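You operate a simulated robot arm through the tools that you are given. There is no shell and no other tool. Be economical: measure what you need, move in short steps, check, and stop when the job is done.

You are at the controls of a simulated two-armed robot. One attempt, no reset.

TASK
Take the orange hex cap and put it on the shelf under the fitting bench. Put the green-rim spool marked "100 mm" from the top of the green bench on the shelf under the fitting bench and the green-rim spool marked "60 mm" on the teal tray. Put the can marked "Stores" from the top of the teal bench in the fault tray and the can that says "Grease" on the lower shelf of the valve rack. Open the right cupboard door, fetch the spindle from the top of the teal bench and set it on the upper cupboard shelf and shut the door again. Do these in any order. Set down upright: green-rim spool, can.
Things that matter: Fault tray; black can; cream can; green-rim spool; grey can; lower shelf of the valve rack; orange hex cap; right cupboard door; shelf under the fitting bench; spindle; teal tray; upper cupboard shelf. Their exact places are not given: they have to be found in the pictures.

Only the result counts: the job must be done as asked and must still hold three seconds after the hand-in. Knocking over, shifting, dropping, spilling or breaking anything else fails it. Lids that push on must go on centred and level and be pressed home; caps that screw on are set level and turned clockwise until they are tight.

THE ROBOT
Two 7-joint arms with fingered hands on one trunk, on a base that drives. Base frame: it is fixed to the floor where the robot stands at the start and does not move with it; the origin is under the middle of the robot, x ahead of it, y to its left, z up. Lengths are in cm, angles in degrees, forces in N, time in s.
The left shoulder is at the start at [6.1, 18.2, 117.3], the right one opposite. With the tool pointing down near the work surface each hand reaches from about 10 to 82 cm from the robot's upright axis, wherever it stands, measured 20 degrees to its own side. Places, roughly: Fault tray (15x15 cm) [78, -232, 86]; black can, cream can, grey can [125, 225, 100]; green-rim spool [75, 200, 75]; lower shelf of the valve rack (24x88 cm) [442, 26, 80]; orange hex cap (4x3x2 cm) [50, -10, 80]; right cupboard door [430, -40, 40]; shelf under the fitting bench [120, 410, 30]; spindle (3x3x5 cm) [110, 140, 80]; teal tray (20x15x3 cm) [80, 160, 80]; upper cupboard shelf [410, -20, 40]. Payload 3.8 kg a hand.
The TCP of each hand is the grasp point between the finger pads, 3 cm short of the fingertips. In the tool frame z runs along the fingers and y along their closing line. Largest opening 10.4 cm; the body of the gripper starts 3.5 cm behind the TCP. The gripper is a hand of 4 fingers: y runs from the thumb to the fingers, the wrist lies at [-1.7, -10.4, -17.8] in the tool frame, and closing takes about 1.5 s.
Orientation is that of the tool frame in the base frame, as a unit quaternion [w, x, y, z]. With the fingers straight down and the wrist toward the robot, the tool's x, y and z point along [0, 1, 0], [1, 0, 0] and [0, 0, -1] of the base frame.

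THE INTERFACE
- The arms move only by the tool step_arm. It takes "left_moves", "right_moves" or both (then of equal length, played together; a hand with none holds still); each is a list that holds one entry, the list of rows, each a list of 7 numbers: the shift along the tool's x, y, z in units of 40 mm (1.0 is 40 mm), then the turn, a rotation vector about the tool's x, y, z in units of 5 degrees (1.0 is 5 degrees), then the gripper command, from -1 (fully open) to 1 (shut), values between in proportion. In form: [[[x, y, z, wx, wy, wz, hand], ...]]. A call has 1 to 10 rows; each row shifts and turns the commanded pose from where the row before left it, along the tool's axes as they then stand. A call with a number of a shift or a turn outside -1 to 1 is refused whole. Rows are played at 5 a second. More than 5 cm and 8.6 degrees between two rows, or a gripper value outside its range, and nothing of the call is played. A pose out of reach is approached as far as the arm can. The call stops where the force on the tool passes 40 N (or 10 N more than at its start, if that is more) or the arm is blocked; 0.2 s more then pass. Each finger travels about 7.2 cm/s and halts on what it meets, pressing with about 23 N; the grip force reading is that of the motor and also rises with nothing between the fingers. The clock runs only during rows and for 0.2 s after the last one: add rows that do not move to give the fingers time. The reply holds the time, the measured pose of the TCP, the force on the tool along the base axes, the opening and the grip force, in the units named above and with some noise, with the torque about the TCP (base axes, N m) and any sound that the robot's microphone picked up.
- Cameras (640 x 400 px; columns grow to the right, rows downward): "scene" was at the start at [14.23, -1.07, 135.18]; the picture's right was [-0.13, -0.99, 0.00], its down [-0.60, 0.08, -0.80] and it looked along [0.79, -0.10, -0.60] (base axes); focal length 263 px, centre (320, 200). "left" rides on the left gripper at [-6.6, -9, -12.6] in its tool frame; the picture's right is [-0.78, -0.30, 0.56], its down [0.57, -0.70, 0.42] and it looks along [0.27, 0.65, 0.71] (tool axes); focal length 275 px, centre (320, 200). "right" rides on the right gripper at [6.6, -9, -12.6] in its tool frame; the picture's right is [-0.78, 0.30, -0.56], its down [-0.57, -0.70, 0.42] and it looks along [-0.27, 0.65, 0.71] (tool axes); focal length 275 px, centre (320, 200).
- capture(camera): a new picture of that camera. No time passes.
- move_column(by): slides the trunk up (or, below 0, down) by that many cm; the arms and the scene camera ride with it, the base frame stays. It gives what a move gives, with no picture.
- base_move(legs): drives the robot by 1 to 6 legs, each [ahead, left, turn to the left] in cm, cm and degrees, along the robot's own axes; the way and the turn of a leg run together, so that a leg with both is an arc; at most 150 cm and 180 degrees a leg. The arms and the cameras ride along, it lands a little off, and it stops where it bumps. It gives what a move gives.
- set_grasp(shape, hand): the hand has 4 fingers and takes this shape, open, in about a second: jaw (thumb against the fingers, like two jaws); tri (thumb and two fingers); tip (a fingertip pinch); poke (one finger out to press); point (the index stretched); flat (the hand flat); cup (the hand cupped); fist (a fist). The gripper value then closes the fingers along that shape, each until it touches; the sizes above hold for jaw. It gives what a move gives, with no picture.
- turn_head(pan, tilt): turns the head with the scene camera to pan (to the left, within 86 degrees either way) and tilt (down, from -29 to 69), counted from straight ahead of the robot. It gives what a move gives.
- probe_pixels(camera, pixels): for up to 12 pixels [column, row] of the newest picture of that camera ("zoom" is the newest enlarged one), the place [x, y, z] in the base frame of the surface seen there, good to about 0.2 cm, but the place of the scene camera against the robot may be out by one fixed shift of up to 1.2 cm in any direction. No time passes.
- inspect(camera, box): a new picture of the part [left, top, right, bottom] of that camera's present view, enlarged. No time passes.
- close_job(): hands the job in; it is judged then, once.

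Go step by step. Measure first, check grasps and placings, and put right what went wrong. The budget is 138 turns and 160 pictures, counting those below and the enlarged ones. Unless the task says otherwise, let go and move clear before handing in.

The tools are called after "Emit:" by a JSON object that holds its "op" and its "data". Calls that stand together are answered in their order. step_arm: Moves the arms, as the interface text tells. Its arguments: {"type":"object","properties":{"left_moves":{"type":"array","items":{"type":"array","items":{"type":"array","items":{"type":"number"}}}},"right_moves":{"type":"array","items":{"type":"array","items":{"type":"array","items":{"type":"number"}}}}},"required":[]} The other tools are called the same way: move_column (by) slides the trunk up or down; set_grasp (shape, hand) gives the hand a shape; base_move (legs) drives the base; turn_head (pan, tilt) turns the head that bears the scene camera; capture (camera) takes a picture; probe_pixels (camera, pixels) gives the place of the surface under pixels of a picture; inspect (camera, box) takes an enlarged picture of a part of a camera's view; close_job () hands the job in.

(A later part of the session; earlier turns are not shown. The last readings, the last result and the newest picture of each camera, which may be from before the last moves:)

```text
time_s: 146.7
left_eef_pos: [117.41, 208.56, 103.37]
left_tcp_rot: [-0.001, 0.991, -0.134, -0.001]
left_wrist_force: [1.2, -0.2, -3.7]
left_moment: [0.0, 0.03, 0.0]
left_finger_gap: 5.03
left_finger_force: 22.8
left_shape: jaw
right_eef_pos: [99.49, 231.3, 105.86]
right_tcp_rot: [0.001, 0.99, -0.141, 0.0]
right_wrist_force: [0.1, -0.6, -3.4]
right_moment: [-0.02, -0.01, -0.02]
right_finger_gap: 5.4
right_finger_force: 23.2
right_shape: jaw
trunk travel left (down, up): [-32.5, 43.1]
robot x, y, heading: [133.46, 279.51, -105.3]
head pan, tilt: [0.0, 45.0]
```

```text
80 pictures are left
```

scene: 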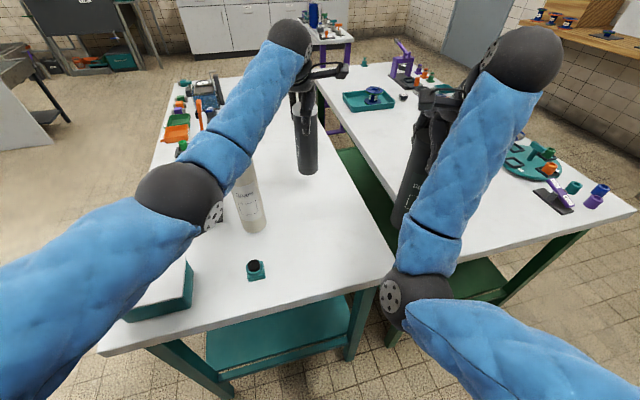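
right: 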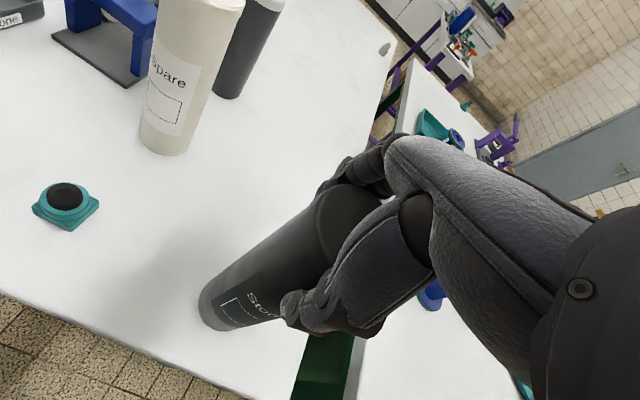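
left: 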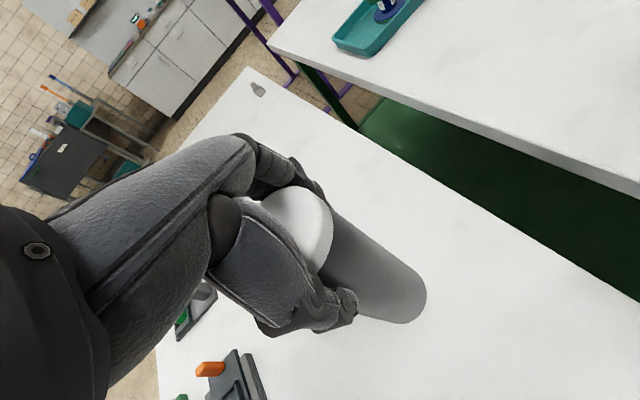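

The grey can is held clear of the table. I'll check its label, then back straight out.

Emit:
{"op": "inspect", "data": {"camera": "scene", "box": [280, 80, 340, 180]}}

Emit:
{"op": "base_move", "data": {"legs": [[-32, 0, 0]]}}

Emit:
{"op": "capture", "data": {"camera": "scene"}}

```text
4.00 times, centred on (310, 130) of scene
```

zoom: 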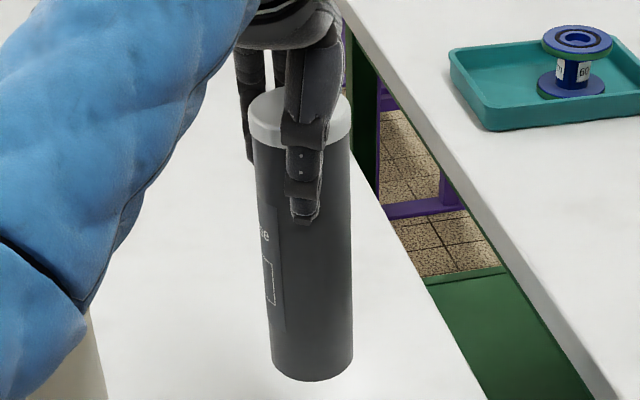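

```text
time_s: 148.8
left_eef_pos: [125.91, 239.33, 103.22]
left_tcp_rot: [0.001, 0.991, -0.135, 0.001]
left_wrist_force: [0.6, 0.0, -3.2]
left_moment: [0.01, -0.03, 0.01]
left_finger_gap: 5.05
left_finger_force: 22.7
left_shape: jaw
right_eef_pos: [107.92, 262.15, 105.94]
right_tcp_rot: [0.001, 0.99, -0.141, -0.001]
right_wrist_force: [0.3, 0.2, -3.1]
right_moment: [-0.05, -0.01, 0.03]
right_finger_gap: 5.38
right_finger_force: 22.5
right_shape: jaw
trunk travel left (down, up): [-32.5, 43.1]
robot x, y, heading: [142.35, 310.66, -105.6]
head pan, tilt: [0.0, 45.0]
```

```text
78 pictures are left
```

scene: 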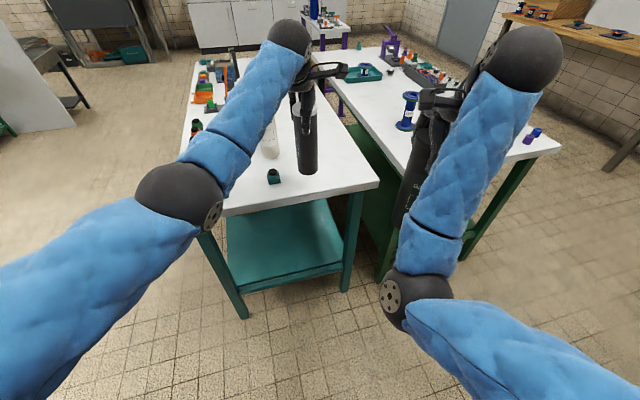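

Only "…se" of the grey label shows so far, which fits "Grease". I'll tuck the left hand in, then drive holonomically round the teal bench toward the valve rack.

Emit:
{"op": "step_arm", "data": {"left_moves": [[[0, -0.9, -0.2, 0, 0, 0, 1], [0, -0.9, -0.2, 0, 0, 0, 1], [0, -0.9, 0, 0, 0, 0, 1], [0.9, -0.5, 0, 0, 0, 0, 1], [0.9, -0.3, 0, 0, 0, 0, 1], [0.9, 0, 0, 0, 0, 0, 1], [0.9, 0, 0, 0, 0, 0, 1]]]}}

Emit:
{"op": "base_move", "data": {"legs": [[0, 0, 15], [0, 70, 0]]}}

Emit:
{"op": "turn_head", "data": {"pan": 25, "tilt": 25}}

Emit:
{"op": "capture", "data": {"camera": "scene"}}

```text
time_s: 150.4
left_eef_pos: [143.75, 248.84, 104.95]
left_tcp_rot: [-0.001, 0.991, -0.135, 0.0]
left_wrist_force: [0.1, 0.2, -3.0]
left_moment: [0.04, 0.04, -0.01]
left_finger_gap: 5.0
left_finger_force: 22.9
left_shape: jaw
right_eef_pos: [107.9, 262.16, 105.94]
right_tcp_rot: [0.0, 0.99, -0.141, 0.0]
right_wrist_force: [0.7, 0.5, -3.0]
right_moment: [-0.01, 0.01, -0.01]
right_finger_gap: 5.38
right_finger_force: 22.7
right_shape: jaw
trunk travel left (down, up): [-32.5, 43.1]
robot x, y, heading: [142.51, 310.44, -105.5]
head pan, tilt: [0.0, 45.0]
```

```text
time_s: 155.2
left_eef_pos: [229.94, 251.01, 104.86]
left_tcp_rot: [0.0, 1.0, -0.003, -0.001]
left_wrist_force: [1.0, -0.5, -4.3]
left_moment: [0.02, 0.03, -0.04]
left_finger_gap: 4.99
left_finger_force: 23.1
left_shape: jaw
right_eef_pos: [192.29, 254.6, 105.91]
right_tcp_rot: [0.0, 1.0, -0.009, 0.0]
right_wrist_force: [0.0, -0.3, -3.4]
right_moment: [0.06, 0.03, 0.03]
right_finger_gap: 5.37
right_finger_force: 23.4
right_shape: jaw
trunk travel left (down, up): [-32.5, 43.1]
robot x, y, heading: [212.48, 310.19, -90.2]
head pan, tilt: [0.0, 45.0]
```

```text
time_s: 156.1
left_eef_pos: [230.01, 251.04, 104.83]
left_tcp_rot: [-0.001, 1.0, -0.002, 0.0]
left_wrist_force: [0.2, 0.4, -3.4]
left_moment: [0.01, 0.0, 0.03]
left_finger_gap: 5.0
left_finger_force: 23.4
left_shape: jaw
right_eef_pos: [192.19, 254.41, 105.89]
right_tcp_rot: [0.001, 1.0, -0.009, 0.0]
right_wrist_force: [0.0, -0.6, -3.0]
right_moment: [0.01, 0.03, 0.01]
right_finger_gap: 5.37
right_finger_force: 22.6
right_shape: jaw
trunk travel left (down, up): [-32.5, 43.1]
robot x, y, heading: [212.48, 309.89, -90.0]
head pan, tilt: [25.0, 25.0]
```

```text
77 pictures are left
```

scene: 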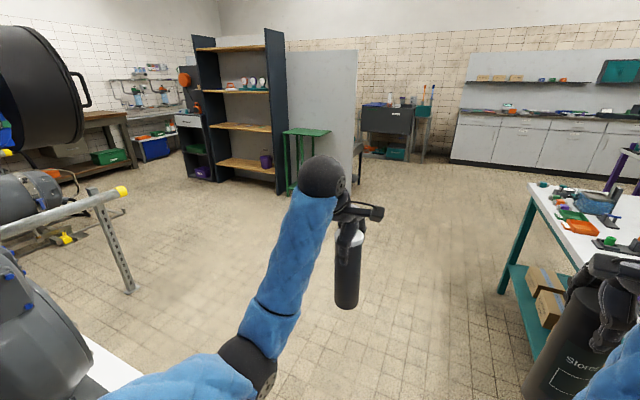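

The way ahead is open; the handrail post is off to the left near x≈340. I'll drive ahead to y≈145, then left toward the front of the rack.

Emit:
{"op": "base_move", "data": {"legs": [[145, 0, 0], [0, 150, 0], [0, 70, 0]]}}

Emit:
{"op": "turn_head", "data": {"pan": 0, "tilt": 25}}

Emit:
{"op": "capture", "data": {"camera": "scene"}}

```text
time_s: 173.7
left_eef_pos: [451.97, 106.56, 104.84]
left_tcp_rot: [0.0, 1.0, -0.003, 0.0]
left_wrist_force: [-0.3, -0.5, -3.7]
left_moment: [0.06, 0.06, 0.01]
left_finger_gap: 4.99
left_finger_force: 22.4
left_shape: jaw
right_eef_pos: [414.2, 110.18, 105.87]
right_tcp_rot: [0.0, 1.0, -0.011, 0.0]
right_wrist_force: [0.8, -0.5, -3.2]
right_moment: [-0.02, -0.03, -0.01]
right_finger_gap: 5.36
right_finger_force: 23.7
right_shape: jaw
trunk travel left (down, up): [-32.5, 43.1]
robot x, y, heading: [434.33, 165.6, -90.7]
head pan, tilt: [25.0, 25.0]
```

```text
time_s: 174.6
left_eef_pos: [451.97, 106.71, 104.93]
left_tcp_rot: [0.0, 1.0, -0.004, 0.0]
left_wrist_force: [-0.5, -0.1, -3.2]
left_moment: [0.02, -0.03, -0.02]
left_finger_gap: 4.98
left_finger_force: 23.0
left_shape: jaw
right_eef_pos: [414.13, 110.12, 105.79]
right_tcp_rot: [0.001, 1.0, -0.012, 0.0]
right_wrist_force: [-0.1, -0.8, -3.0]
right_moment: [0.0, 0.0, 0.03]
right_finger_gap: 5.37
right_finger_force: 23.1
right_shape: jaw
trunk travel left (down, up): [-32.5, 43.1]
robot x, y, heading: [434.48, 165.56, -90.3]
head pan, tilt: [0.0, 25.0]
```

```text
76 pictures are left
```

scene: 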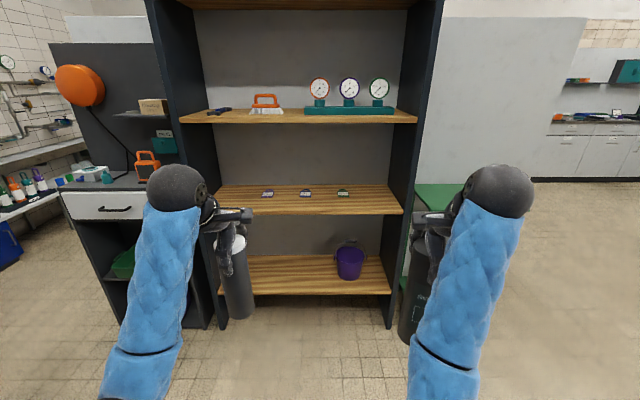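

The rack is in front; the z 80 shelf carries three small tags at (267,194), (305,194) and (343,194). I'll enlarge and probe it.

Emit:
{"op": "inspect", "data": {"camera": "scene", "box": [200, 170, 420, 320]}}

Emit:
{"op": "probe_pixels", "data": {"camera": "scene", "pixels": [[267, 194], [305, 194], [343, 194], [240, 213], [380, 212], [300, 187], [300, 207], [300, 122], [300, 116], [300, 260], [300, 290], [255, 200]]}}

```text
2.67 times, centred on (310, 245) of scene
```

zoom: 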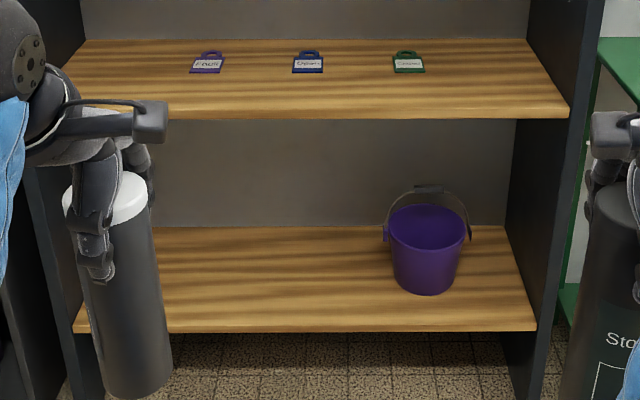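

```text
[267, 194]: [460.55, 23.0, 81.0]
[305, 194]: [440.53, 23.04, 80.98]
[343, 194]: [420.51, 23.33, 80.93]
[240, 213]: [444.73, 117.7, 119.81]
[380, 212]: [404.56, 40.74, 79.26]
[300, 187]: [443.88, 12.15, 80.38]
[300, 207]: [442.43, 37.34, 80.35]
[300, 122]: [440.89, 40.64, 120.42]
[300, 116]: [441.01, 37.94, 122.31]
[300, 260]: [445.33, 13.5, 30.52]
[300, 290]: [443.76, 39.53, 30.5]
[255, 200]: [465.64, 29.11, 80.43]
```

The shelf spans y 11–40.7 at z 80.4, with upper shelf underside near 119. I'll place the can between tags at about [450,35.5]. First I'll drive closer and lower the left hand in front of the shelf.

Emit:
{"op": "base_move", "data": {"legs": [[55, 0, 0]]}}

Emit:
{"op": "step_arm", "data": {"left_moves": [[[0, 0, 0.8, 0, 0, 0, 1], [0, 0, 0.75, 0, 0, 0, 1], [0, 0, 0.25, 0, 0, 0, 1], [0, 0, 0, 0, 0, 0, 1]]]}}

Emit:
{"op": "capture", "data": {"camera": "scene"}}

Emit:
{"op": "capture", "data": {"camera": "left"}}

```text
time_s: 177.8
left_eef_pos: [451.47, 51.55, 104.84]
left_tcp_rot: [0.0, 1.0, -0.004, 0.0]
left_wrist_force: [0.0, -0.5, -3.5]
left_moment: [0.01, 0.04, 0.0]
left_finger_gap: 5.0
left_finger_force: 22.6
left_shape: jaw
right_eef_pos: [413.69, 55.17, 105.9]
right_tcp_rot: [0.0, 1.0, -0.011, 0.0]
right_wrist_force: [0.1, -0.3, -3.6]
right_moment: [0.01, -0.04, -0.01]
right_finger_gap: 5.37
right_finger_force: 23.1
right_shape: jaw
trunk travel left (down, up): [-32.5, 43.1]
robot x, y, heading: [434.18, 110.58, -90.8]
head pan, tilt: [0.0, 25.0]
```

```text
time_s: 178.8
left_eef_pos: [451.47, 51.66, 97.69]
left_tcp_rot: [-0.001, 1.0, -0.005, 0.0]
left_wrist_force: [-0.1, 0.0, -3.5]
left_moment: [0.01, 0.0, 0.03]
left_finger_gap: 4.99
left_finger_force: 22.9
left_shape: jaw
right_eef_pos: [413.68, 55.23, 105.82]
right_tcp_rot: [0.0, 1.0, -0.011, 0.0]
right_wrist_force: [-0.1, -0.6, -3.7]
right_moment: [0.0, 0.04, -0.04]
right_finger_gap: 5.39
right_finger_force: 22.7
right_shape: jaw
trunk travel left (down, up): [-32.5, 43.1]
robot x, y, heading: [434.09, 110.75, -90.3]
head pan, tilt: [0.0, 25.0]
```

```text
74 pictures are left
```

scene: 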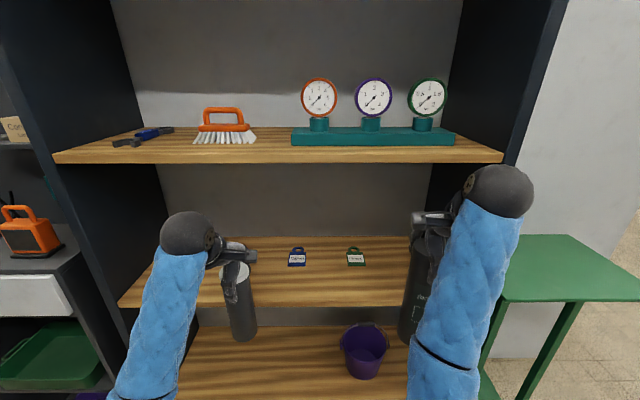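

```text
73 pictures are left
```

left: 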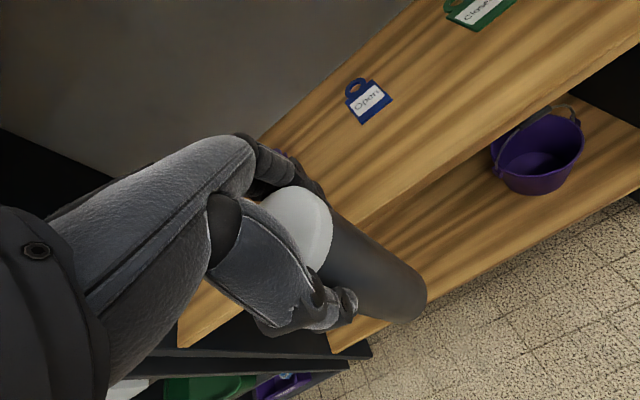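

I'll measure the shelf with the left camera for an accurate height and front edge.

Emit:
{"op": "probe_pixels", "data": {"camera": "left", "pixels": [[370, 190], [360, 215], [420, 165], [368, 100], [330, 200], [520, 115], [285, 152], [425, 300]]}}

```text
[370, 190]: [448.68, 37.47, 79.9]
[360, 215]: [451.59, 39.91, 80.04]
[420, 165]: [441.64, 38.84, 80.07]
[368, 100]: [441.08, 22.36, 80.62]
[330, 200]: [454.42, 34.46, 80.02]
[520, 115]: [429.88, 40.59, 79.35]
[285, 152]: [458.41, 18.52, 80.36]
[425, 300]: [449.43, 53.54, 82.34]
```

Shelf top is 80.0 and the can's bottom is at about 81.6. I'll move forward 16 cm and then lower to contact.

Emit:
{"op": "step_arm", "data": {"left_moves": [[[0, 0.8, 0, 0, 0, 0, 1], [0, 0.8, 0, 0, 0, 0, 1], [0, 0.8, 0, 0, 0, 0, 1], [0, 0.8, 0, 0, 0, 0, 1], [0, 0.8, 0, 0, 0, 0, 1], [0, 0, 0.25, 0, 0, 0, 1], [0, 0, 0, 0, 0, 0, 1]]]}}

Emit:
{"op": "capture", "data": {"camera": "scene"}}

Emit:
{"op": "capture", "data": {"camera": "left"}}

```text
time_s: 180.4
left_eef_pos: [451.14, 35.88, 96.58]
left_tcp_rot: [-0.001, 1.0, -0.005, 0.0]
left_wrist_force: [0.2, -0.2, -2.6]
left_moment: [0.01, 0.0, 0.02]
left_finger_gap: 5.0
left_finger_force: 23.0
left_shape: jaw
right_eef_pos: [413.72, 55.26, 105.83]
right_tcp_rot: [0.0, 1.0, -0.011, 0.001]
right_wrist_force: [-0.3, -0.2, -3.0]
right_moment: [-0.01, -0.05, -0.02]
right_finger_gap: 5.36
right_finger_force: 23.1
right_shape: jaw
trunk travel left (down, up): [-32.5, 43.1]
robot x, y, heading: [434.02, 111.0, -90.6]
head pan, tilt: [0.0, 25.0]
```

```text
72 pictures are left
```

scene: 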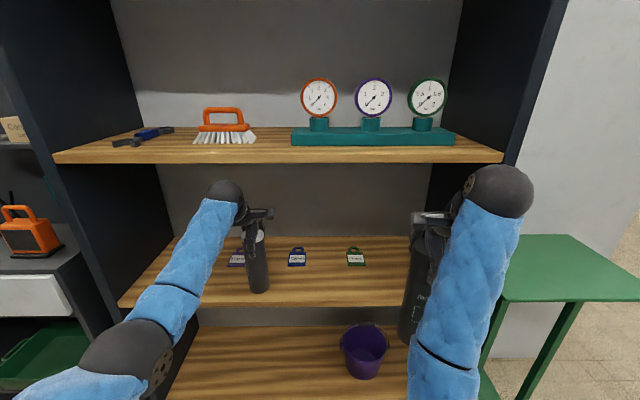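

```text
71 pictures are left
```

left: 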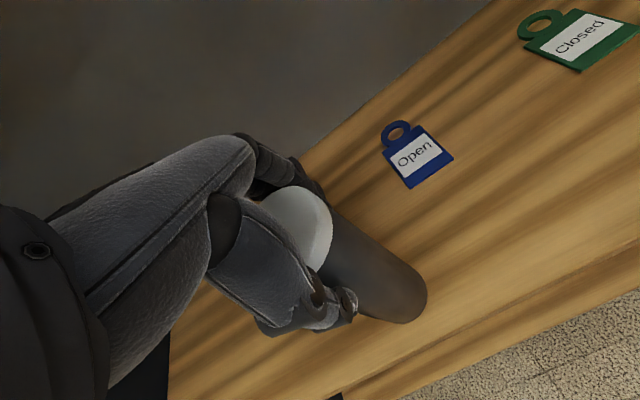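

The can is just above the shelf, clear of the tags. I'll creep down to contact.

Emit:
{"op": "step_arm", "data": {"left_moves": [[[0, 0, 0.05, 0, 0, 0, 1], [0, 0, 0.04, 0, 0, 0, 1], [0, 0, 0.04, 0, 0, 0, 1], [0, 0, 0, 0, 0, 0, 1]]]}}

```text
time_s: 181.4
left_eef_pos: [451.3, 35.64, 96.1]
left_tcp_rot: [0.0, 1.0, -0.004, 0.0]
left_wrist_force: [-0.9, 0.4, 0.2]
left_moment: [0.04, 0.01, 0.0]
left_finger_gap: 5.0
left_finger_force: 22.7
left_shape: jaw
right_eef_pos: [413.65, 55.18, 105.79]
right_tcp_rot: [0.0, 1.0, -0.011, 0.0]
right_wrist_force: [0.5, 0.6, -2.7]
right_moment: [-0.01, -0.01, -0.05]
right_finger_gap: 5.35
right_finger_force: 22.8
right_shape: jaw
trunk travel left (down, up): [-32.5, 43.1]
robot x, y, heading: [434.47, 110.68, -90.5]
head pan, tilt: [0.0, 25.0]
```

The weight is now on the shelf. I'll release, rise about 6 cm just enough to clear the top, and draw back.

Emit:
{"op": "step_arm", "data": {"left_moves": [[[0, 0, 0.02, 0, 0, 0, 0.5], [0, 0, 0, 0, 0, 0, 0], [0, 0, 0, 0, 0, 0, -0.7], [0, 0, 0, 0, 0, 0, -0.9], [0, 0, 0, 0, 0, 0, -0.9], [0, 0, -0.4, 0, 0, 0, -0.9], [0, 0, -0.5, 0, 0, 0, -0.9], [0, 0, -0.55, 0, 0, 0, -0.9], [0, 0, 0, 0, 0, 0, -0.9]]]}}

Emit:
{"op": "capture", "data": {"camera": "left"}}

```text
time_s: 183.4
left_eef_pos: [451.25, 35.73, 101.8]
left_tcp_rot: [-0.001, 1.0, -0.004, -0.001]
left_wrist_force: [-0.1, 0.2, -0.1]
left_moment: [-0.01, -0.01, -0.02]
left_finger_gap: 9.86
left_finger_force: 0.0
left_shape: jaw
right_eef_pos: [413.7, 55.28, 105.9]
right_tcp_rot: [0.0, 1.0, -0.01, 0.0]
right_wrist_force: [-0.1, -0.4, -3.4]
right_moment: [0.0, 0.01, 0.01]
right_finger_gap: 5.39
right_finger_force: 23.0
right_shape: jaw
trunk travel left (down, up): [-32.5, 43.1]
robot x, y, heading: [434.31, 110.6, -90.2]
head pan, tilt: [0.0, 25.0]
```

```text
70 pictures are left
```

left: 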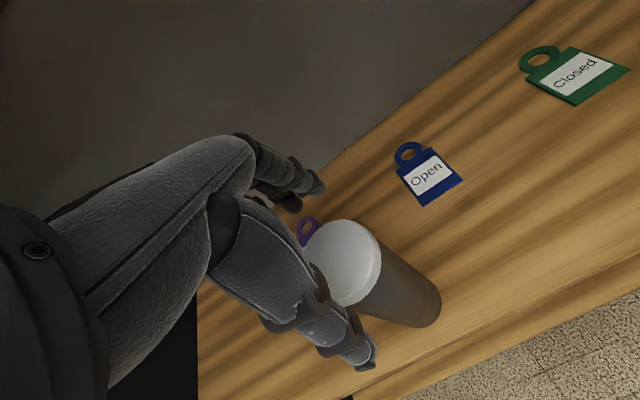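

Tips are just level with the can's top; I'll rise another 1.5 cm slowly, then draw back.

Emit:
{"op": "step_arm", "data": {"left_moves": [[[0, 0, -0.2, 0, 0, 0, -1], [0, 0, -0.2, 0, 0, 0, -1], [0, -0.4, -0.05, 0, 0, 0, -1], [0, -0.7, 0, 0, 0, 0, -1], [0, -0.9, 0, 0, 0, 0, -1], [0, -0.9, 0, 0, 0, 0, -1], [0, -0.9, 0, 0, 0, 0, -1]]]}}

Emit:
{"op": "capture", "data": {"camera": "scene"}}

```text
time_s: 185.0
left_eef_pos: [451.4, 51.25, 103.65]
left_tcp_rot: [-0.001, 1.0, -0.005, 0.0]
left_wrist_force: [-0.3, -0.1, -0.1]
left_moment: [0.01, -0.01, 0.0]
left_finger_gap: 10.38
left_finger_force: 0.0
left_shape: jaw
right_eef_pos: [413.76, 55.28, 105.86]
right_tcp_rot: [0.0, 1.0, -0.012, -0.001]
right_wrist_force: [0.9, -0.7, -3.3]
right_moment: [-0.02, -0.01, 0.02]
right_finger_gap: 5.38
right_finger_force: 22.4
right_shape: jaw
trunk travel left (down, up): [-32.5, 43.1]
robot x, y, heading: [434.34, 110.55, -90.5]
head pan, tilt: [0.0, 25.0]
```

```text
69 pictures are left
```

scene: 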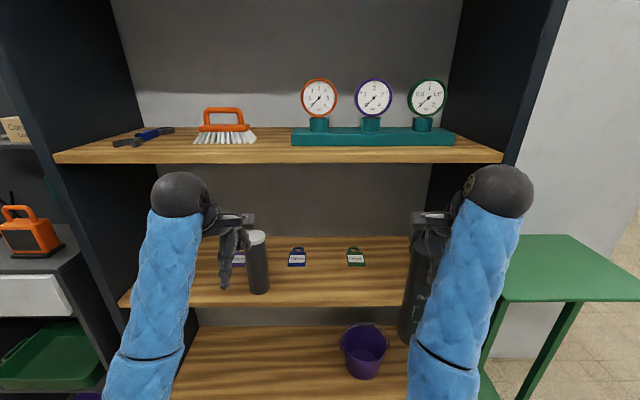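

The grey can stands upright on the rack shelf. Next I'll fetch the spindle with the free left hand: I'll tuck the right hand outward and back, and drive round to the near end of the teal bench.

Emit:
{"op": "base_move", "data": {"legs": [[-42, 0, 0], [0, -150, 0], [0, -50, 0], [0, 0, 180], [-100, 0, 0]]}}

Emit:
{"op": "step_arm", "data": {"right_moves": [[[-0.9, 0, 0, 0, 0, 0, 1], [-0.9, 0, 0, 0, 0, 0, 1], [-0.9, 0, 0, 0, 0, 0, 1], [0, -0.8, 0, 0, 0, 0, 1], [0, -0.8, 0, 0, 0, 0, 1], [0, -0.8, 0, 0, 0, 0, 1]]]}}

Emit:
{"op": "turn_head", "data": {"pan": 40, "tilt": 25}}

Emit:
{"op": "capture", "data": {"camera": "scene"}}

```text
time_s: 209.3
left_eef_pos: [215.75, 119.19, 103.69]
left_tcp_rot: [0.001, 0.009, 1.0, 0.0]
left_wrist_force: [0.3, -0.2, 0.5]
left_moment: [-0.02, 0.0, 0.0]
left_finger_gap: 10.38
left_finger_force: 0.0
left_shape: jaw
right_eef_pos: [253.44, 114.61, 105.85]
right_tcp_rot: [0.0, 0.016, 1.0, 0.001]
right_wrist_force: [-1.0, -0.3, -2.7]
right_moment: [-0.02, -0.01, -0.05]
right_finger_gap: 5.29
right_finger_force: 22.5
right_shape: jaw
trunk travel left (down, up): [-32.5, 43.1]
robot x, y, heading: [232.11, 59.26, 88.7]
head pan, tilt: [0.0, 25.0]
```

```text
time_s: 210.8
left_eef_pos: [215.67, 119.2, 103.58]
left_tcp_rot: [0.0, 0.009, 1.0, 0.0]
left_wrist_force: [0.1, 0.3, 0.7]
left_moment: [0.0, -0.01, -0.02]
left_finger_gap: 10.37
left_finger_force: 0.1
left_shape: jaw
right_eef_pos: [265.6, 110.33, 103.56]
right_tcp_rot: [0.001, 0.018, 1.0, 0.001]
right_wrist_force: [0.5, 1.1, -3.0]
right_moment: [-0.03, 0.02, -0.02]
right_finger_gap: 5.31
right_finger_force: 22.7
right_shape: jaw
right hand out of reach, approached as far as the arm can: row 4, 5, 6
trunk travel left (down, up): [-32.5, 43.1]
robot x, y, heading: [232.08, 59.39, 88.8]
head pan, tilt: [0.0, 25.0]
```

```text
time_s: 211.8
left_eef_pos: [215.66, 119.22, 103.68]
left_tcp_rot: [-0.001, 0.009, 1.0, -0.001]
left_wrist_force: [0.5, -0.4, -0.2]
left_moment: [0.0, 0.0, 0.0]
left_finger_gap: 10.37
left_finger_force: 0.1
left_shape: jaw
right_eef_pos: [265.7, 110.25, 103.45]
right_tcp_rot: [0.0, 0.018, 1.0, 0.001]
right_wrist_force: [0.6, 0.4, -3.9]
right_moment: [0.0, -0.01, 0.01]
right_finger_gap: 5.26
right_finger_force: 23.0
right_shape: jaw
trunk travel left (down, up): [-32.5, 43.1]
robot x, y, heading: [232.27, 58.87, 88.9]
head pan, tilt: [40.0, 25.0]
```

```text
68 pictures are left
```

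scene: 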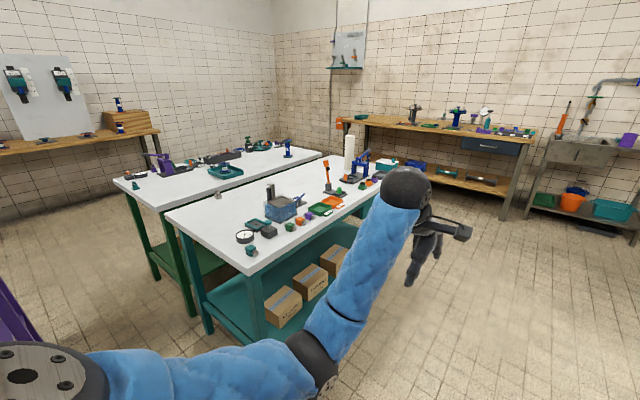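

The spindle is visible at (218,195), with small items on the near-right corner. I'll probe it and the bench corner.

Emit:
{"op": "probe_pixels", "data": {"camera": "scene", "pixels": [[218, 191], [218, 197], [170, 212], [258, 272], [245, 237], [252, 250], [270, 192], [268, 185], [200, 220], [135, 186], [137, 182], [165, 160]]}}

Emit:
{"op": "inspect", "data": {"camera": "scene", "box": [100, 140, 340, 290]}}

```text
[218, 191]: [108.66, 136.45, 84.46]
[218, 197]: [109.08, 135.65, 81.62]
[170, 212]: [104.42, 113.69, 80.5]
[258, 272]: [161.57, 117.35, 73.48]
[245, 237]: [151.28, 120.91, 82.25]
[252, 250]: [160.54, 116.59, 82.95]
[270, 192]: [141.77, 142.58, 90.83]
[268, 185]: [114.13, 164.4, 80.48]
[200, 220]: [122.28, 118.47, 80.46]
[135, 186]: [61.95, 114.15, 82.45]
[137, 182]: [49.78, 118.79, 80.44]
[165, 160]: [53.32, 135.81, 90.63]
```

```text
2.67 times, centred on (220, 215) of scene
```

zoom: 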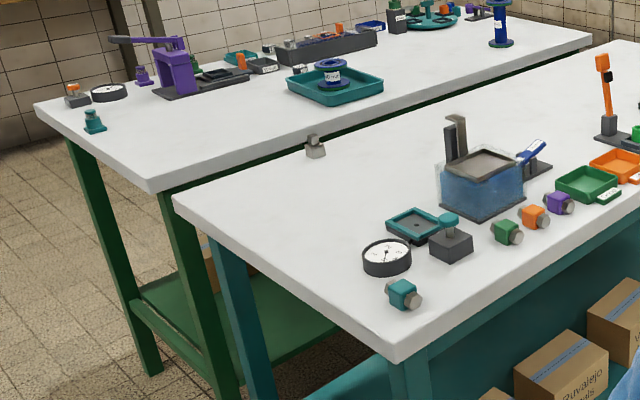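

The spindle stands at about [108.5,136], top 84.5. I'll approach with the base turned right so the black can stays off the bench corner.

Emit:
{"op": "base_move", "data": {"legs": [[-15, 0, 0], [0, 105, 0], [0, 0, -19], [19, 13, 0]]}}

Emit:
{"op": "turn_head", "data": {"pan": 15, "tilt": 45}}

Emit:
{"op": "capture", "data": {"camera": "scene"}}

Emit:
{"op": "capture", "data": {"camera": "left"}}

```text
time_s: 220.7
left_eef_pos: [125.48, 132.18, 103.54]
left_tcp_rot: [0.0, 0.185, 0.983, -0.001]
left_wrist_force: [-0.1, 0.6, -0.2]
left_moment: [-0.02, -0.01, -0.01]
left_finger_gap: 10.36
left_finger_force: 0.0
left_shape: jaw
right_eef_pos: [169.21, 106.59, 103.45]
right_tcp_rot: [0.001, 0.192, 0.981, 0.0]
right_wrist_force: [0.1, -0.3, -2.7]
right_moment: [-0.01, 0.01, -0.03]
right_finger_gap: 5.27
right_finger_force: 23.5
right_shape: jaw
trunk travel left (down, up): [-32.5, 43.1]
robot x, y, heading: [120.4, 70.22, 68.9]
head pan, tilt: [40.0, 25.0]
```

```text
time_s: 221.6
left_eef_pos: [125.48, 132.02, 103.56]
left_tcp_rot: [-0.001, 0.185, 0.983, -0.001]
left_wrist_force: [0.3, 0.5, -0.3]
left_moment: [0.01, 0.01, -0.03]
left_finger_gap: 10.36
left_finger_force: 0.1
left_shape: jaw
right_eef_pos: [169.22, 106.48, 103.54]
right_tcp_rot: [0.001, 0.193, 0.981, 0.001]
right_wrist_force: [-0.8, -0.1, -3.3]
right_moment: [0.03, -0.02, 0.01]
right_finger_gap: 5.27
right_finger_force: 23.3
right_shape: jaw
trunk travel left (down, up): [-32.5, 43.1]
robot x, y, heading: [120.16, 70.3, 68.8]
head pan, tilt: [15.0, 45.0]
```

```text
66 pictures are left
```

scene: 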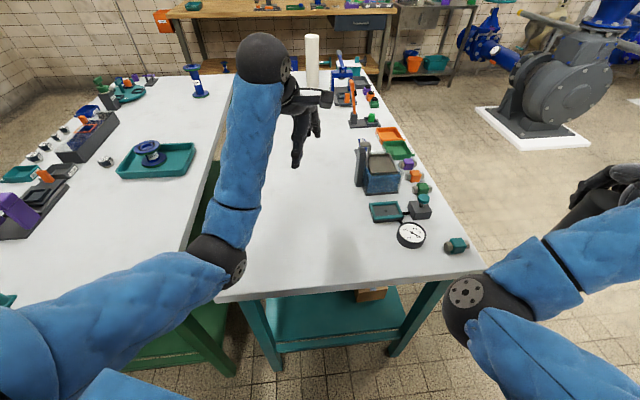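

```text
65 pictures are left
```

left: 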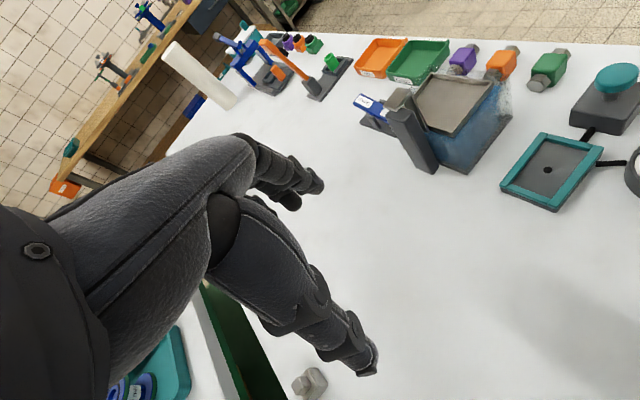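

The spindle is at (310,385) in the left view. I'll shift the left hand left for a proper look.

Emit:
{"op": "step_arm", "data": {"left_moves": [[[0.9, -0.1, 0, 0, 0, 0, -0.5], [0.9, -0.1, 0, 0, 0, 0, -0.5], [0.9, -0.1, 0, 0, 0, 0, -0.5], [0.9, -0.1, 0, 0, 0, 0, -0.5], [0.84, -0.23, 0, 0, 0, 0, -0.5], [0, 0, 0, 0, 0, 0, -0.5]]]}}

Emit:
{"op": "capture", "data": {"camera": "left"}}

Emit:
{"op": "inspect", "data": {"camera": "left", "box": [320, 200, 480, 340]}}

```text
time_s: 222.9
left_eef_pos: [108.21, 136.2, 103.7]
left_tcp_rot: [0.0, 0.184, 0.983, -0.001]
left_wrist_force: [-0.1, 0.5, -0.3]
left_moment: [-0.01, -0.01, 0.0]
left_finger_gap: 7.85
left_finger_force: 0.0
left_shape: jaw
right_eef_pos: [169.31, 106.5, 103.34]
right_tcp_rot: [0.001, 0.192, 0.981, 0.001]
right_wrist_force: [0.4, -0.5, -4.1]
right_moment: [0.02, 0.0, 0.0]
right_finger_gap: 5.28
right_finger_force: 23.1
right_shape: jaw
trunk travel left (down, up): [-32.5, 43.1]
robot x, y, heading: [120.08, 70.2, 68.9]
head pan, tilt: [15.0, 45.0]
```

```text
64 pictures are left
```

left: 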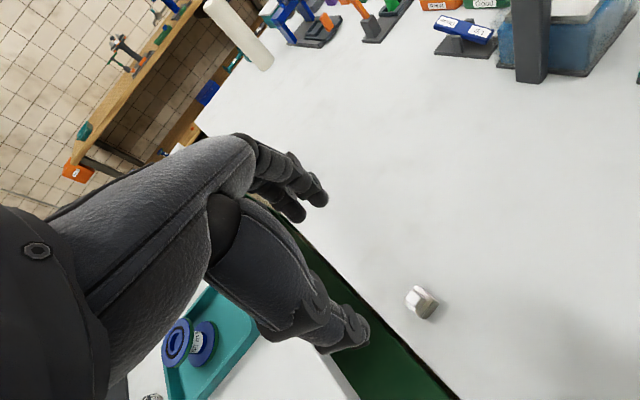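

```text
2.86 times, centred on (400, 270) of left
```

zoom: 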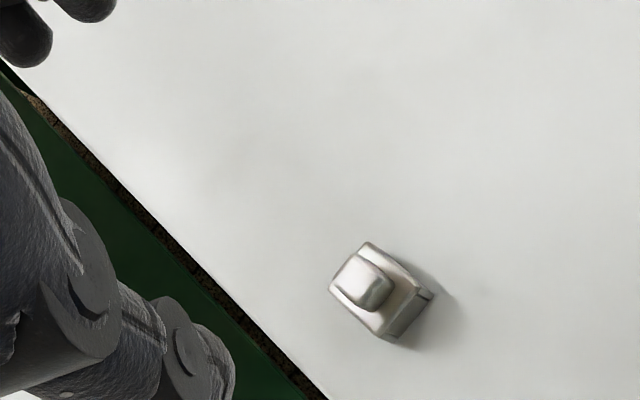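

The spindle is a 3 cm block with a short stem. I'll probe it.

Emit:
{"op": "probe_pixels", "data": {"camera": "zoom", "pixels": [[360, 280], [385, 285], [345, 300], [370, 250], [412, 290], [380, 325], [335, 280], [405, 315], [430, 300], [300, 350], [280, 380]]}}

```text
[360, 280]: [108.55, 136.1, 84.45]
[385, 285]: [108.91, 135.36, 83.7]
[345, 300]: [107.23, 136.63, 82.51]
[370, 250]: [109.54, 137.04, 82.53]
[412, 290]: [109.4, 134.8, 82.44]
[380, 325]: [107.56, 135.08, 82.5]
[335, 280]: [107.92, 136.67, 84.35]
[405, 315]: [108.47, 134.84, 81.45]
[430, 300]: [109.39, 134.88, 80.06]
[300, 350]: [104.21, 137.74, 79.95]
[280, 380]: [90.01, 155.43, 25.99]
```

The block spans about x 107.2–109.7, y 134.6–137.2, top 82.5, nearly axis-aligned. I'll turn the hand 21° to square up, descend partway and check.

Emit:
{"op": "step_arm", "data": {"left_moves": [[[0, 0, 0, 0, 0, -1, -0.5], [0, 0, 0, 0, 0, -1, -0.5], [0, 0, 0, 0, 0, -1, -0.5], [0, 0, 0, 0, 0, -1, -0.5], [0, 0, 0.8, 0, 0, -0.2, -0.5], [-0.06, -0.08, 0.8, 0, 0, 0, -0.5], [0, 0, 0.8, 0, 0, 0, -0.5], [0, 0, 0.8, 0, 0, 0, -0.5], [0, 0, 0, 0, 0, 0, -0.5]]]}}

Emit:
{"op": "capture", "data": {"camera": "left"}}

```text
time_s: 224.9
left_eef_pos: [108.3, 135.96, 91.07]
left_tcp_rot: [0.001, 0.002, 1.0, 0.0]
left_wrist_force: [0.4, 0.6, 1.0]
left_moment: [-0.01, -0.02, -0.02]
left_finger_gap: 7.8
left_finger_force: 0.1
left_shape: jaw
right_eef_pos: [169.32, 106.5, 103.5]
right_tcp_rot: [0.0, 0.193, 0.981, 0.001]
right_wrist_force: [-0.3, 0.7, -3.0]
right_moment: [-0.02, 0.0, 0.02]
right_finger_gap: 5.3
right_finger_force: 22.7
right_shape: jaw
trunk travel left (down, up): [-32.5, 43.1]
robot x, y, heading: [120.39, 70.58, 68.9]
head pan, tilt: [15.0, 45.0]
```

```text
62 pictures are left
```

left: 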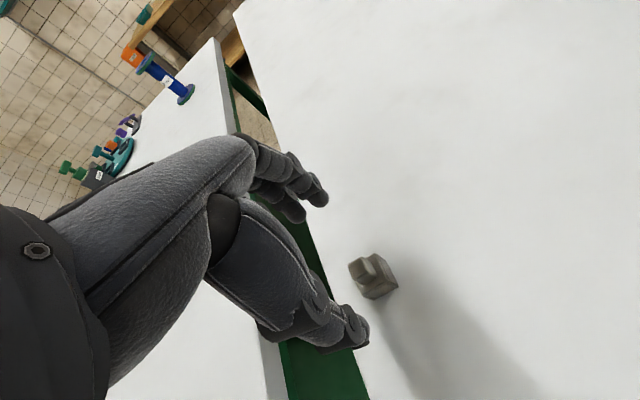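

Centred. I'll descend to z 83.7 and close.

Emit:
{"op": "step_arm", "data": {"left_moves": [[[0, 0, 0.8, 0, 0, 0, -0.5], [0, 0, 0.7, 0, 0, 0, -0.5], [0, 0, 0.33, 0, 0, 0, -0.5], [0, 0, 0, 0, 0, 0, 0], [0, 0, 0, 0, 0, 0, 0.6], [0, 0, 0, 0, 0, 0, 1], [0, 0, 0, 0, 0, 0, 1], [0, 0, 0, 0, 0, 0, 1], [0, 0, 0, 0, 0, 0, 1], [0, 0, 0, 0, 0, 0, 1]]]}}

Emit:
{"op": "inspect", "data": {"camera": "left", "box": [240, 130, 440, 360]}}

```text
time_s: 227.2
left_eef_pos: [108.1, 135.83, 83.7]
left_tcp_rot: [0.0, 0.003, 1.0, -0.001]
left_wrist_force: [-0.1, -0.9, 0.0]
left_moment: [0.05, 0.03, 0.02]
left_finger_gap: 2.21
left_finger_force: 22.5
left_shape: jaw
right_eef_pos: [169.23, 106.43, 103.5]
right_tcp_rot: [0.0, 0.193, 0.981, 0.001]
right_wrist_force: [0.7, 0.0, -3.6]
right_moment: [0.01, 0.02, 0.01]
right_finger_gap: 5.29
right_finger_force: 23.0
right_shape: jaw
trunk travel left (down, up): [-32.5, 43.1]
robot x, y, heading: [120.18, 70.21, 68.6]
head pan, tilt: [15.0, 45.0]
```

```text
1.74 times, centred on (340, 245) of left
```

zoom: 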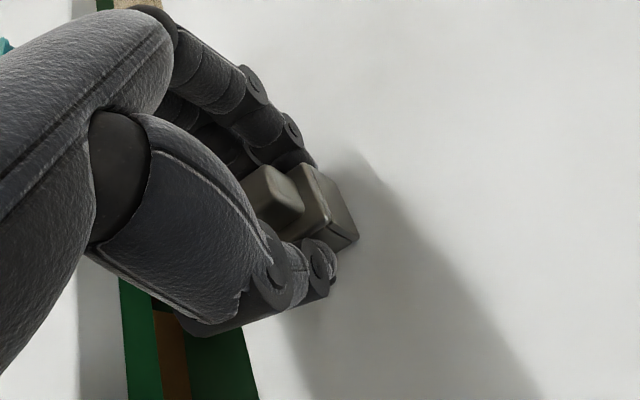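

The spindle is gripped (gap 2.2, 22 N). I'll lift it 20 cm and check.

Emit:
{"op": "step_arm", "data": {"left_moves": [[[0, 0, -0.4, 0, 0, 0, 1], [0, 0, -0.9, 0, 0, 0, 1], [0, 0, -0.9, 0, 0, 0, 1], [0, 0, -0.9, 0, 0, 0, 1], [0, -0.6, -0.9, 0, 0, 0, 1], [0, -0.9, -0.4, 0, 0, 0, 1], [0, -0.9, 0, 0, 0, 0, 1]]]}}

Emit:
{"op": "base_move", "data": {"legs": [[-20, -20, 0], [0, 0, -90]]}}

Emit:
{"op": "capture", "data": {"camera": "left"}}

Emit:
{"op": "turn_head", "data": {"pan": -40, "tilt": 15}}

Emit:
{"op": "capture", "data": {"camera": "scene"}}

```text
time_s: 228.8
left_eef_pos: [108.34, 126.14, 101.13]
left_tcp_rot: [0.0, 0.003, 1.0, 0.0]
left_wrist_force: [0.4, -0.2, -0.2]
left_moment: [-0.02, 0.02, -0.02]
left_finger_gap: 2.18
left_finger_force: 23.2
left_shape: jaw
right_eef_pos: [169.2, 106.47, 103.58]
right_tcp_rot: [-0.001, 0.193, 0.981, 0.002]
right_wrist_force: [-0.7, -0.8, -3.6]
right_moment: [0.02, 0.02, -0.03]
right_finger_gap: 5.27
right_finger_force: 23.0
right_shape: jaw
trunk travel left (down, up): [-32.5, 43.1]
robot x, y, heading: [120.41, 70.59, 68.9]
head pan, tilt: [15.0, 45.0]
```

```text
time_s: 234.6
left_eef_pos: [188.08, 56.09, 101.15]
left_tcp_rot: [-0.002, 0.711, 0.704, 0.0]
left_wrist_force: [0.3, 0.1, 0.6]
left_moment: [-0.03, 0.03, 0.03]
left_finger_gap: 2.18
left_finger_force: 22.7
left_shape: jaw
right_eef_pos: [167.9, -4.93, 103.45]
right_tcp_rot: [0.0, 0.831, 0.556, 0.001]
right_wrist_force: [0.2, -0.1, -3.0]
right_moment: [0.03, 0.02, -0.01]
right_finger_gap: 5.25
right_finger_force: 22.9
right_shape: jaw
trunk travel left (down, up): [-32.5, 43.1]
robot x, y, heading: [132.28, 44.19, -21.9]
head pan, tilt: [15.0, 45.0]
```

```text
60 pictures are left
```

left: 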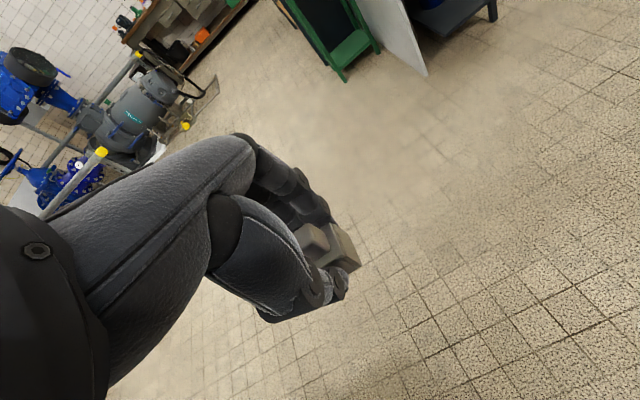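

```text
time_s: 235.8
left_eef_pos: [188.03, 56.02, 101.2]
left_tcp_rot: [-0.002, 0.71, 0.704, 0.0]
left_wrist_force: [-0.1, -0.2, -0.8]
left_moment: [0.0, 0.01, -0.01]
left_finger_gap: 2.17
left_finger_force: 22.9
left_shape: jaw
right_eef_pos: [167.82, -4.91, 103.54]
right_tcp_rot: [0.001, 0.831, 0.556, 0.001]
right_wrist_force: [0.0, 0.6, -3.3]
right_moment: [0.02, 0.01, -0.03]
right_finger_gap: 5.26
right_finger_force: 23.1
right_shape: jaw
trunk travel left (down, up): [-32.5, 43.1]
robot x, y, heading: [131.95, 44.26, -21.9]
head pan, tilt: [-40.0, 15.0]
```

```text
59 pictures are left
```

scene: 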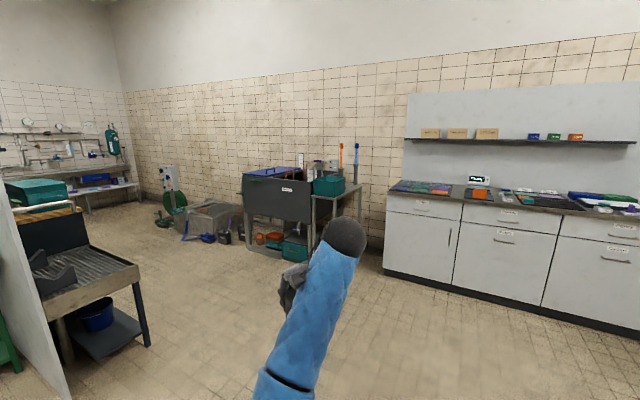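

The spindle is secure in the left hand. I'll drive across the open floor toward the counter with the fault tray and face it.

Emit:
{"op": "base_move", "data": {"legs": [[85, -105, 0], [0, 0, -68], [0, -70, 0]]}}

Emit:
{"op": "turn_head", "data": {"pan": -5, "tilt": 20}}

Emit:
{"op": "capture", "data": {"camera": "scene"}}

```text
time_s: 249.0
left_eef_pos: [135.3, -132.24, 101.27]
left_tcp_rot: [-0.001, 0.982, 0.187, 0.001]
left_wrist_force: [-0.3, 0.0, -0.6]
left_moment: [-0.01, 0.0, 0.0]
left_finger_gap: 2.16
left_finger_force: 23.2
left_shape: jaw
right_eef_pos: [71.32, -136.45, 103.33]
right_tcp_rot: [0.001, 1.0, -0.003, 0.0]
right_wrist_force: [-0.4, -0.8, -2.9]
right_moment: [-0.04, 0.01, 0.02]
right_finger_gap: 5.24
right_finger_force: 23.0
right_shape: jaw
trunk travel left (down, up): [-32.5, 43.1]
robot x, y, heading: [103.68, -84.6, -89.3]
head pan, tilt: [-40.0, 15.0]
```

```text
time_s: 250.0
left_eef_pos: [135.43, -132.32, 101.15]
left_tcp_rot: [0.0, 0.982, 0.187, 0.001]
left_wrist_force: [0.1, 1.3, -1.1]
left_moment: [0.02, 0.0, 0.01]
left_finger_gap: 2.15
left_finger_force: 22.1
left_shape: jaw
right_eef_pos: [71.39, -136.57, 103.46]
right_tcp_rot: [0.001, 1.0, -0.004, 0.0]
right_wrist_force: [0.3, -0.8, -4.0]
right_moment: [0.0, -0.01, 0.02]
right_finger_gap: 5.24
right_finger_force: 23.1
right_shape: jaw
trunk travel left (down, up): [-32.5, 43.1]
robot x, y, heading: [103.33, -84.74, -89.3]
head pan, tilt: [-5.0, 20.0]
```

```text
58 pictures are left
```

scene: 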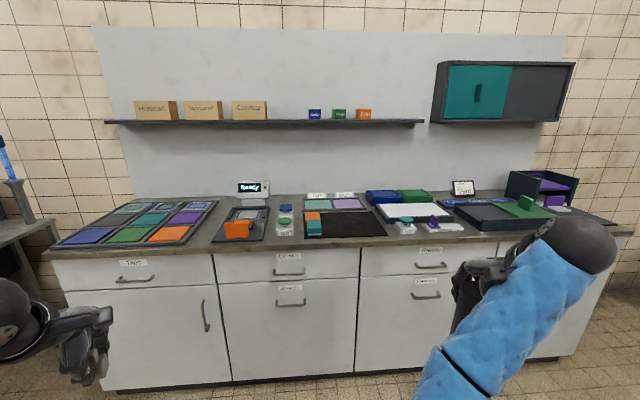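

The counter has several trays with label stands. I'll enlarge it to find "Fault".

Emit:
{"op": "inspect", "data": {"camera": "scene", "box": [270, 170, 480, 250]}}

Emit:
{"op": "probe_pixels", "data": {"camera": "scene", "pixels": [[345, 227], [347, 205], [318, 195], [344, 195], [312, 220], [385, 236], [300, 236], [305, 235], [440, 230], [300, 205], [372, 212], [463, 187]]}}

```text
3.05 times, centred on (375, 210) of scene
```

zoom: 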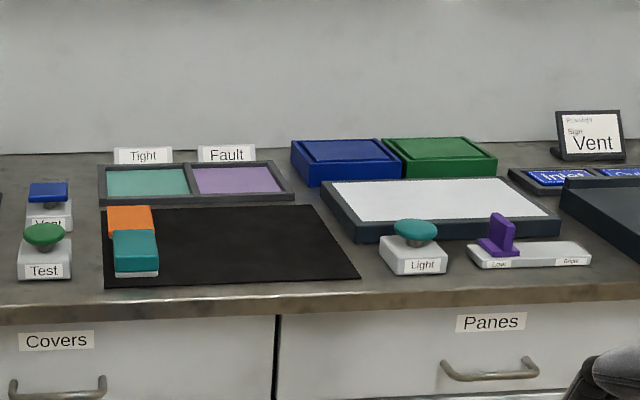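

```text
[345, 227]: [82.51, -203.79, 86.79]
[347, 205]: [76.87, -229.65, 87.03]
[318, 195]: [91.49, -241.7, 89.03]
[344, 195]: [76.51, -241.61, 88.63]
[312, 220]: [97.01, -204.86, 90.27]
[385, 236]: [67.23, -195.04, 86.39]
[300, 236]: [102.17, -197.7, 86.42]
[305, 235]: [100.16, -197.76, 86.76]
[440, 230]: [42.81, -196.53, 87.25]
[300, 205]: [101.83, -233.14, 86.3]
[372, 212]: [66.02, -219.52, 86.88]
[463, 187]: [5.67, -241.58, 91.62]
```

The Fault tray is the purple one at (347,205), about [77,-230.5,87]. I'll check its edges and the wall shelf above before going in.

Emit:
{"op": "probe_pixels", "data": {"camera": "scene", "pixels": [[300, 123], [300, 119], [300, 110], [332, 202], [366, 204], [338, 199], [352, 209], [335, 209], [360, 199], [450, 100]]}}

Emit:
{"op": "move_column", "data": {"by": 12}}

Emit:
{"op": "base_move", "data": {"legs": [[50, 4, 0]]}}

Emit:
{"op": "turn_head", "data": {"pan": -10, "tilt": 35}}

Emit:
{"op": "capture", "data": {"camera": "scene"}}

Emit:
{"op": "capture", "data": {"camera": "right"}}

```text
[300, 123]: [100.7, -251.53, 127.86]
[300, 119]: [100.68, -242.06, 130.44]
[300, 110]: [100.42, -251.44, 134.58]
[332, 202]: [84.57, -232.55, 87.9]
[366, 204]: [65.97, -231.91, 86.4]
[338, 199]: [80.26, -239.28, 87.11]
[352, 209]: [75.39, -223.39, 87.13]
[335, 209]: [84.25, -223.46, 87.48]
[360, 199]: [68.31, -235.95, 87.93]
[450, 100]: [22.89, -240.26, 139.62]
```

```text
time_s: 251.5
left_eef_pos: [135.47, -132.36, 112.99]
left_tcp_rot: [-0.001, 0.982, 0.186, 0.001]
left_wrist_force: [0.1, 0.0, -0.6]
left_moment: [0.0, -0.02, 0.0]
left_finger_gap: 2.16
left_finger_force: 23.2
left_shape: jaw
right_eef_pos: [71.31, -136.51, 115.38]
right_tcp_rot: [0.0, 1.0, -0.003, -0.001]
right_wrist_force: [-0.9, -1.0, -3.6]
right_moment: [-0.02, -0.05, 0.0]
right_finger_gap: 5.25
right_finger_force: 22.9
right_shape: jaw
trunk travel left (down, up): [-44.5, 31.1]
robot x, y, heading: [103.29, -84.93, -89.5]
head pan, tilt: [-5.0, 20.0]
```

```text
time_s: 254.4
left_eef_pos: [139.84, -181.29, 113.12]
left_tcp_rot: [-0.001, 0.983, 0.186, 0.0]
left_wrist_force: [-0.4, -0.7, -0.5]
left_moment: [-0.01, -0.02, 0.03]
left_finger_gap: 2.15
left_finger_force: 22.8
left_shape: jaw
right_eef_pos: [75.81, -185.56, 115.45]
right_tcp_rot: [-0.001, 1.0, -0.004, 0.0]
right_wrist_force: [0.1, -0.1, -3.6]
right_moment: [0.02, 0.01, -0.04]
right_finger_gap: 5.22
right_finger_force: 23.3
right_shape: jaw
trunk travel left (down, up): [-44.5, 31.1]
robot x, y, heading: [107.51, -133.84, -89.8]
head pan, tilt: [-5.0, 20.0]
```

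```text
time_s: 255.2
left_eef_pos: [139.87, -181.15, 113.24]
left_tcp_rot: [0.0, 0.982, 0.187, 0.0]
left_wrist_force: [-0.8, 0.6, -0.3]
left_moment: [-0.03, 0.02, -0.01]
left_finger_gap: 2.17
left_finger_force: 23.4
left_shape: jaw
right_eef_pos: [75.74, -185.4, 115.43]
right_tcp_rot: [0.001, 1.0, -0.003, 0.0]
right_wrist_force: [-0.7, -0.6, -3.3]
right_moment: [0.02, 0.02, 0.04]
right_finger_gap: 5.21
right_finger_force: 23.2
right_shape: jaw
trunk travel left (down, up): [-44.5, 31.1]
robot x, y, heading: [107.52, -133.51, -89.6]
head pan, tilt: [-10.0, 35.0]
```

```text
56 pictures are left
```

scene: 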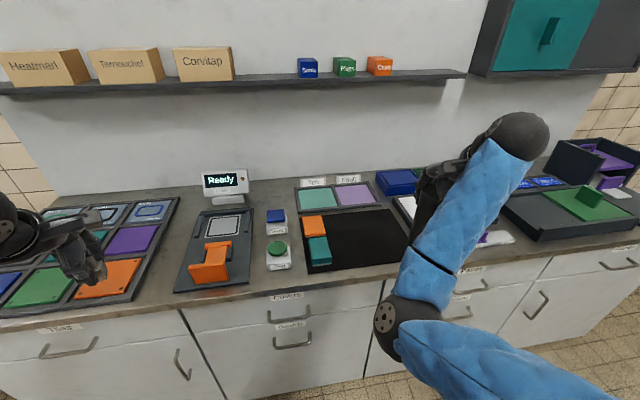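

```text
55 pictures are left
```

right: 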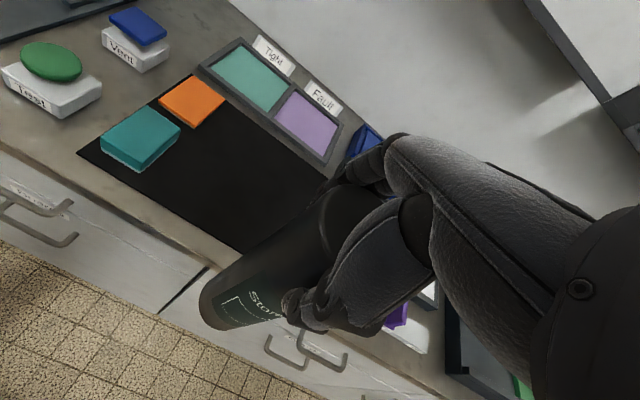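

The right camera sees the Fault tray (purple, (308,122)). I'll probe its corners and floor.

Emit:
{"op": "probe_pixels", "data": {"camera": "right", "pixels": [[308, 122], [283, 112], [294, 93], [334, 128], [320, 150], [262, 120], [325, 165], [300, 180], [340, 125], [250, 78], [365, 140]]}}

```text
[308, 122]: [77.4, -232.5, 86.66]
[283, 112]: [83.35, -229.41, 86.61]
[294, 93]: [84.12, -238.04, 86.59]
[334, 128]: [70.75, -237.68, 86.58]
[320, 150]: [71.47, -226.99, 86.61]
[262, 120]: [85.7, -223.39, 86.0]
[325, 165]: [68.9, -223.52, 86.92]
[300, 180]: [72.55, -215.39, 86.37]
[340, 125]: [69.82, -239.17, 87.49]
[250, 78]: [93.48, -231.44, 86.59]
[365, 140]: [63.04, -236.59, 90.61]
```

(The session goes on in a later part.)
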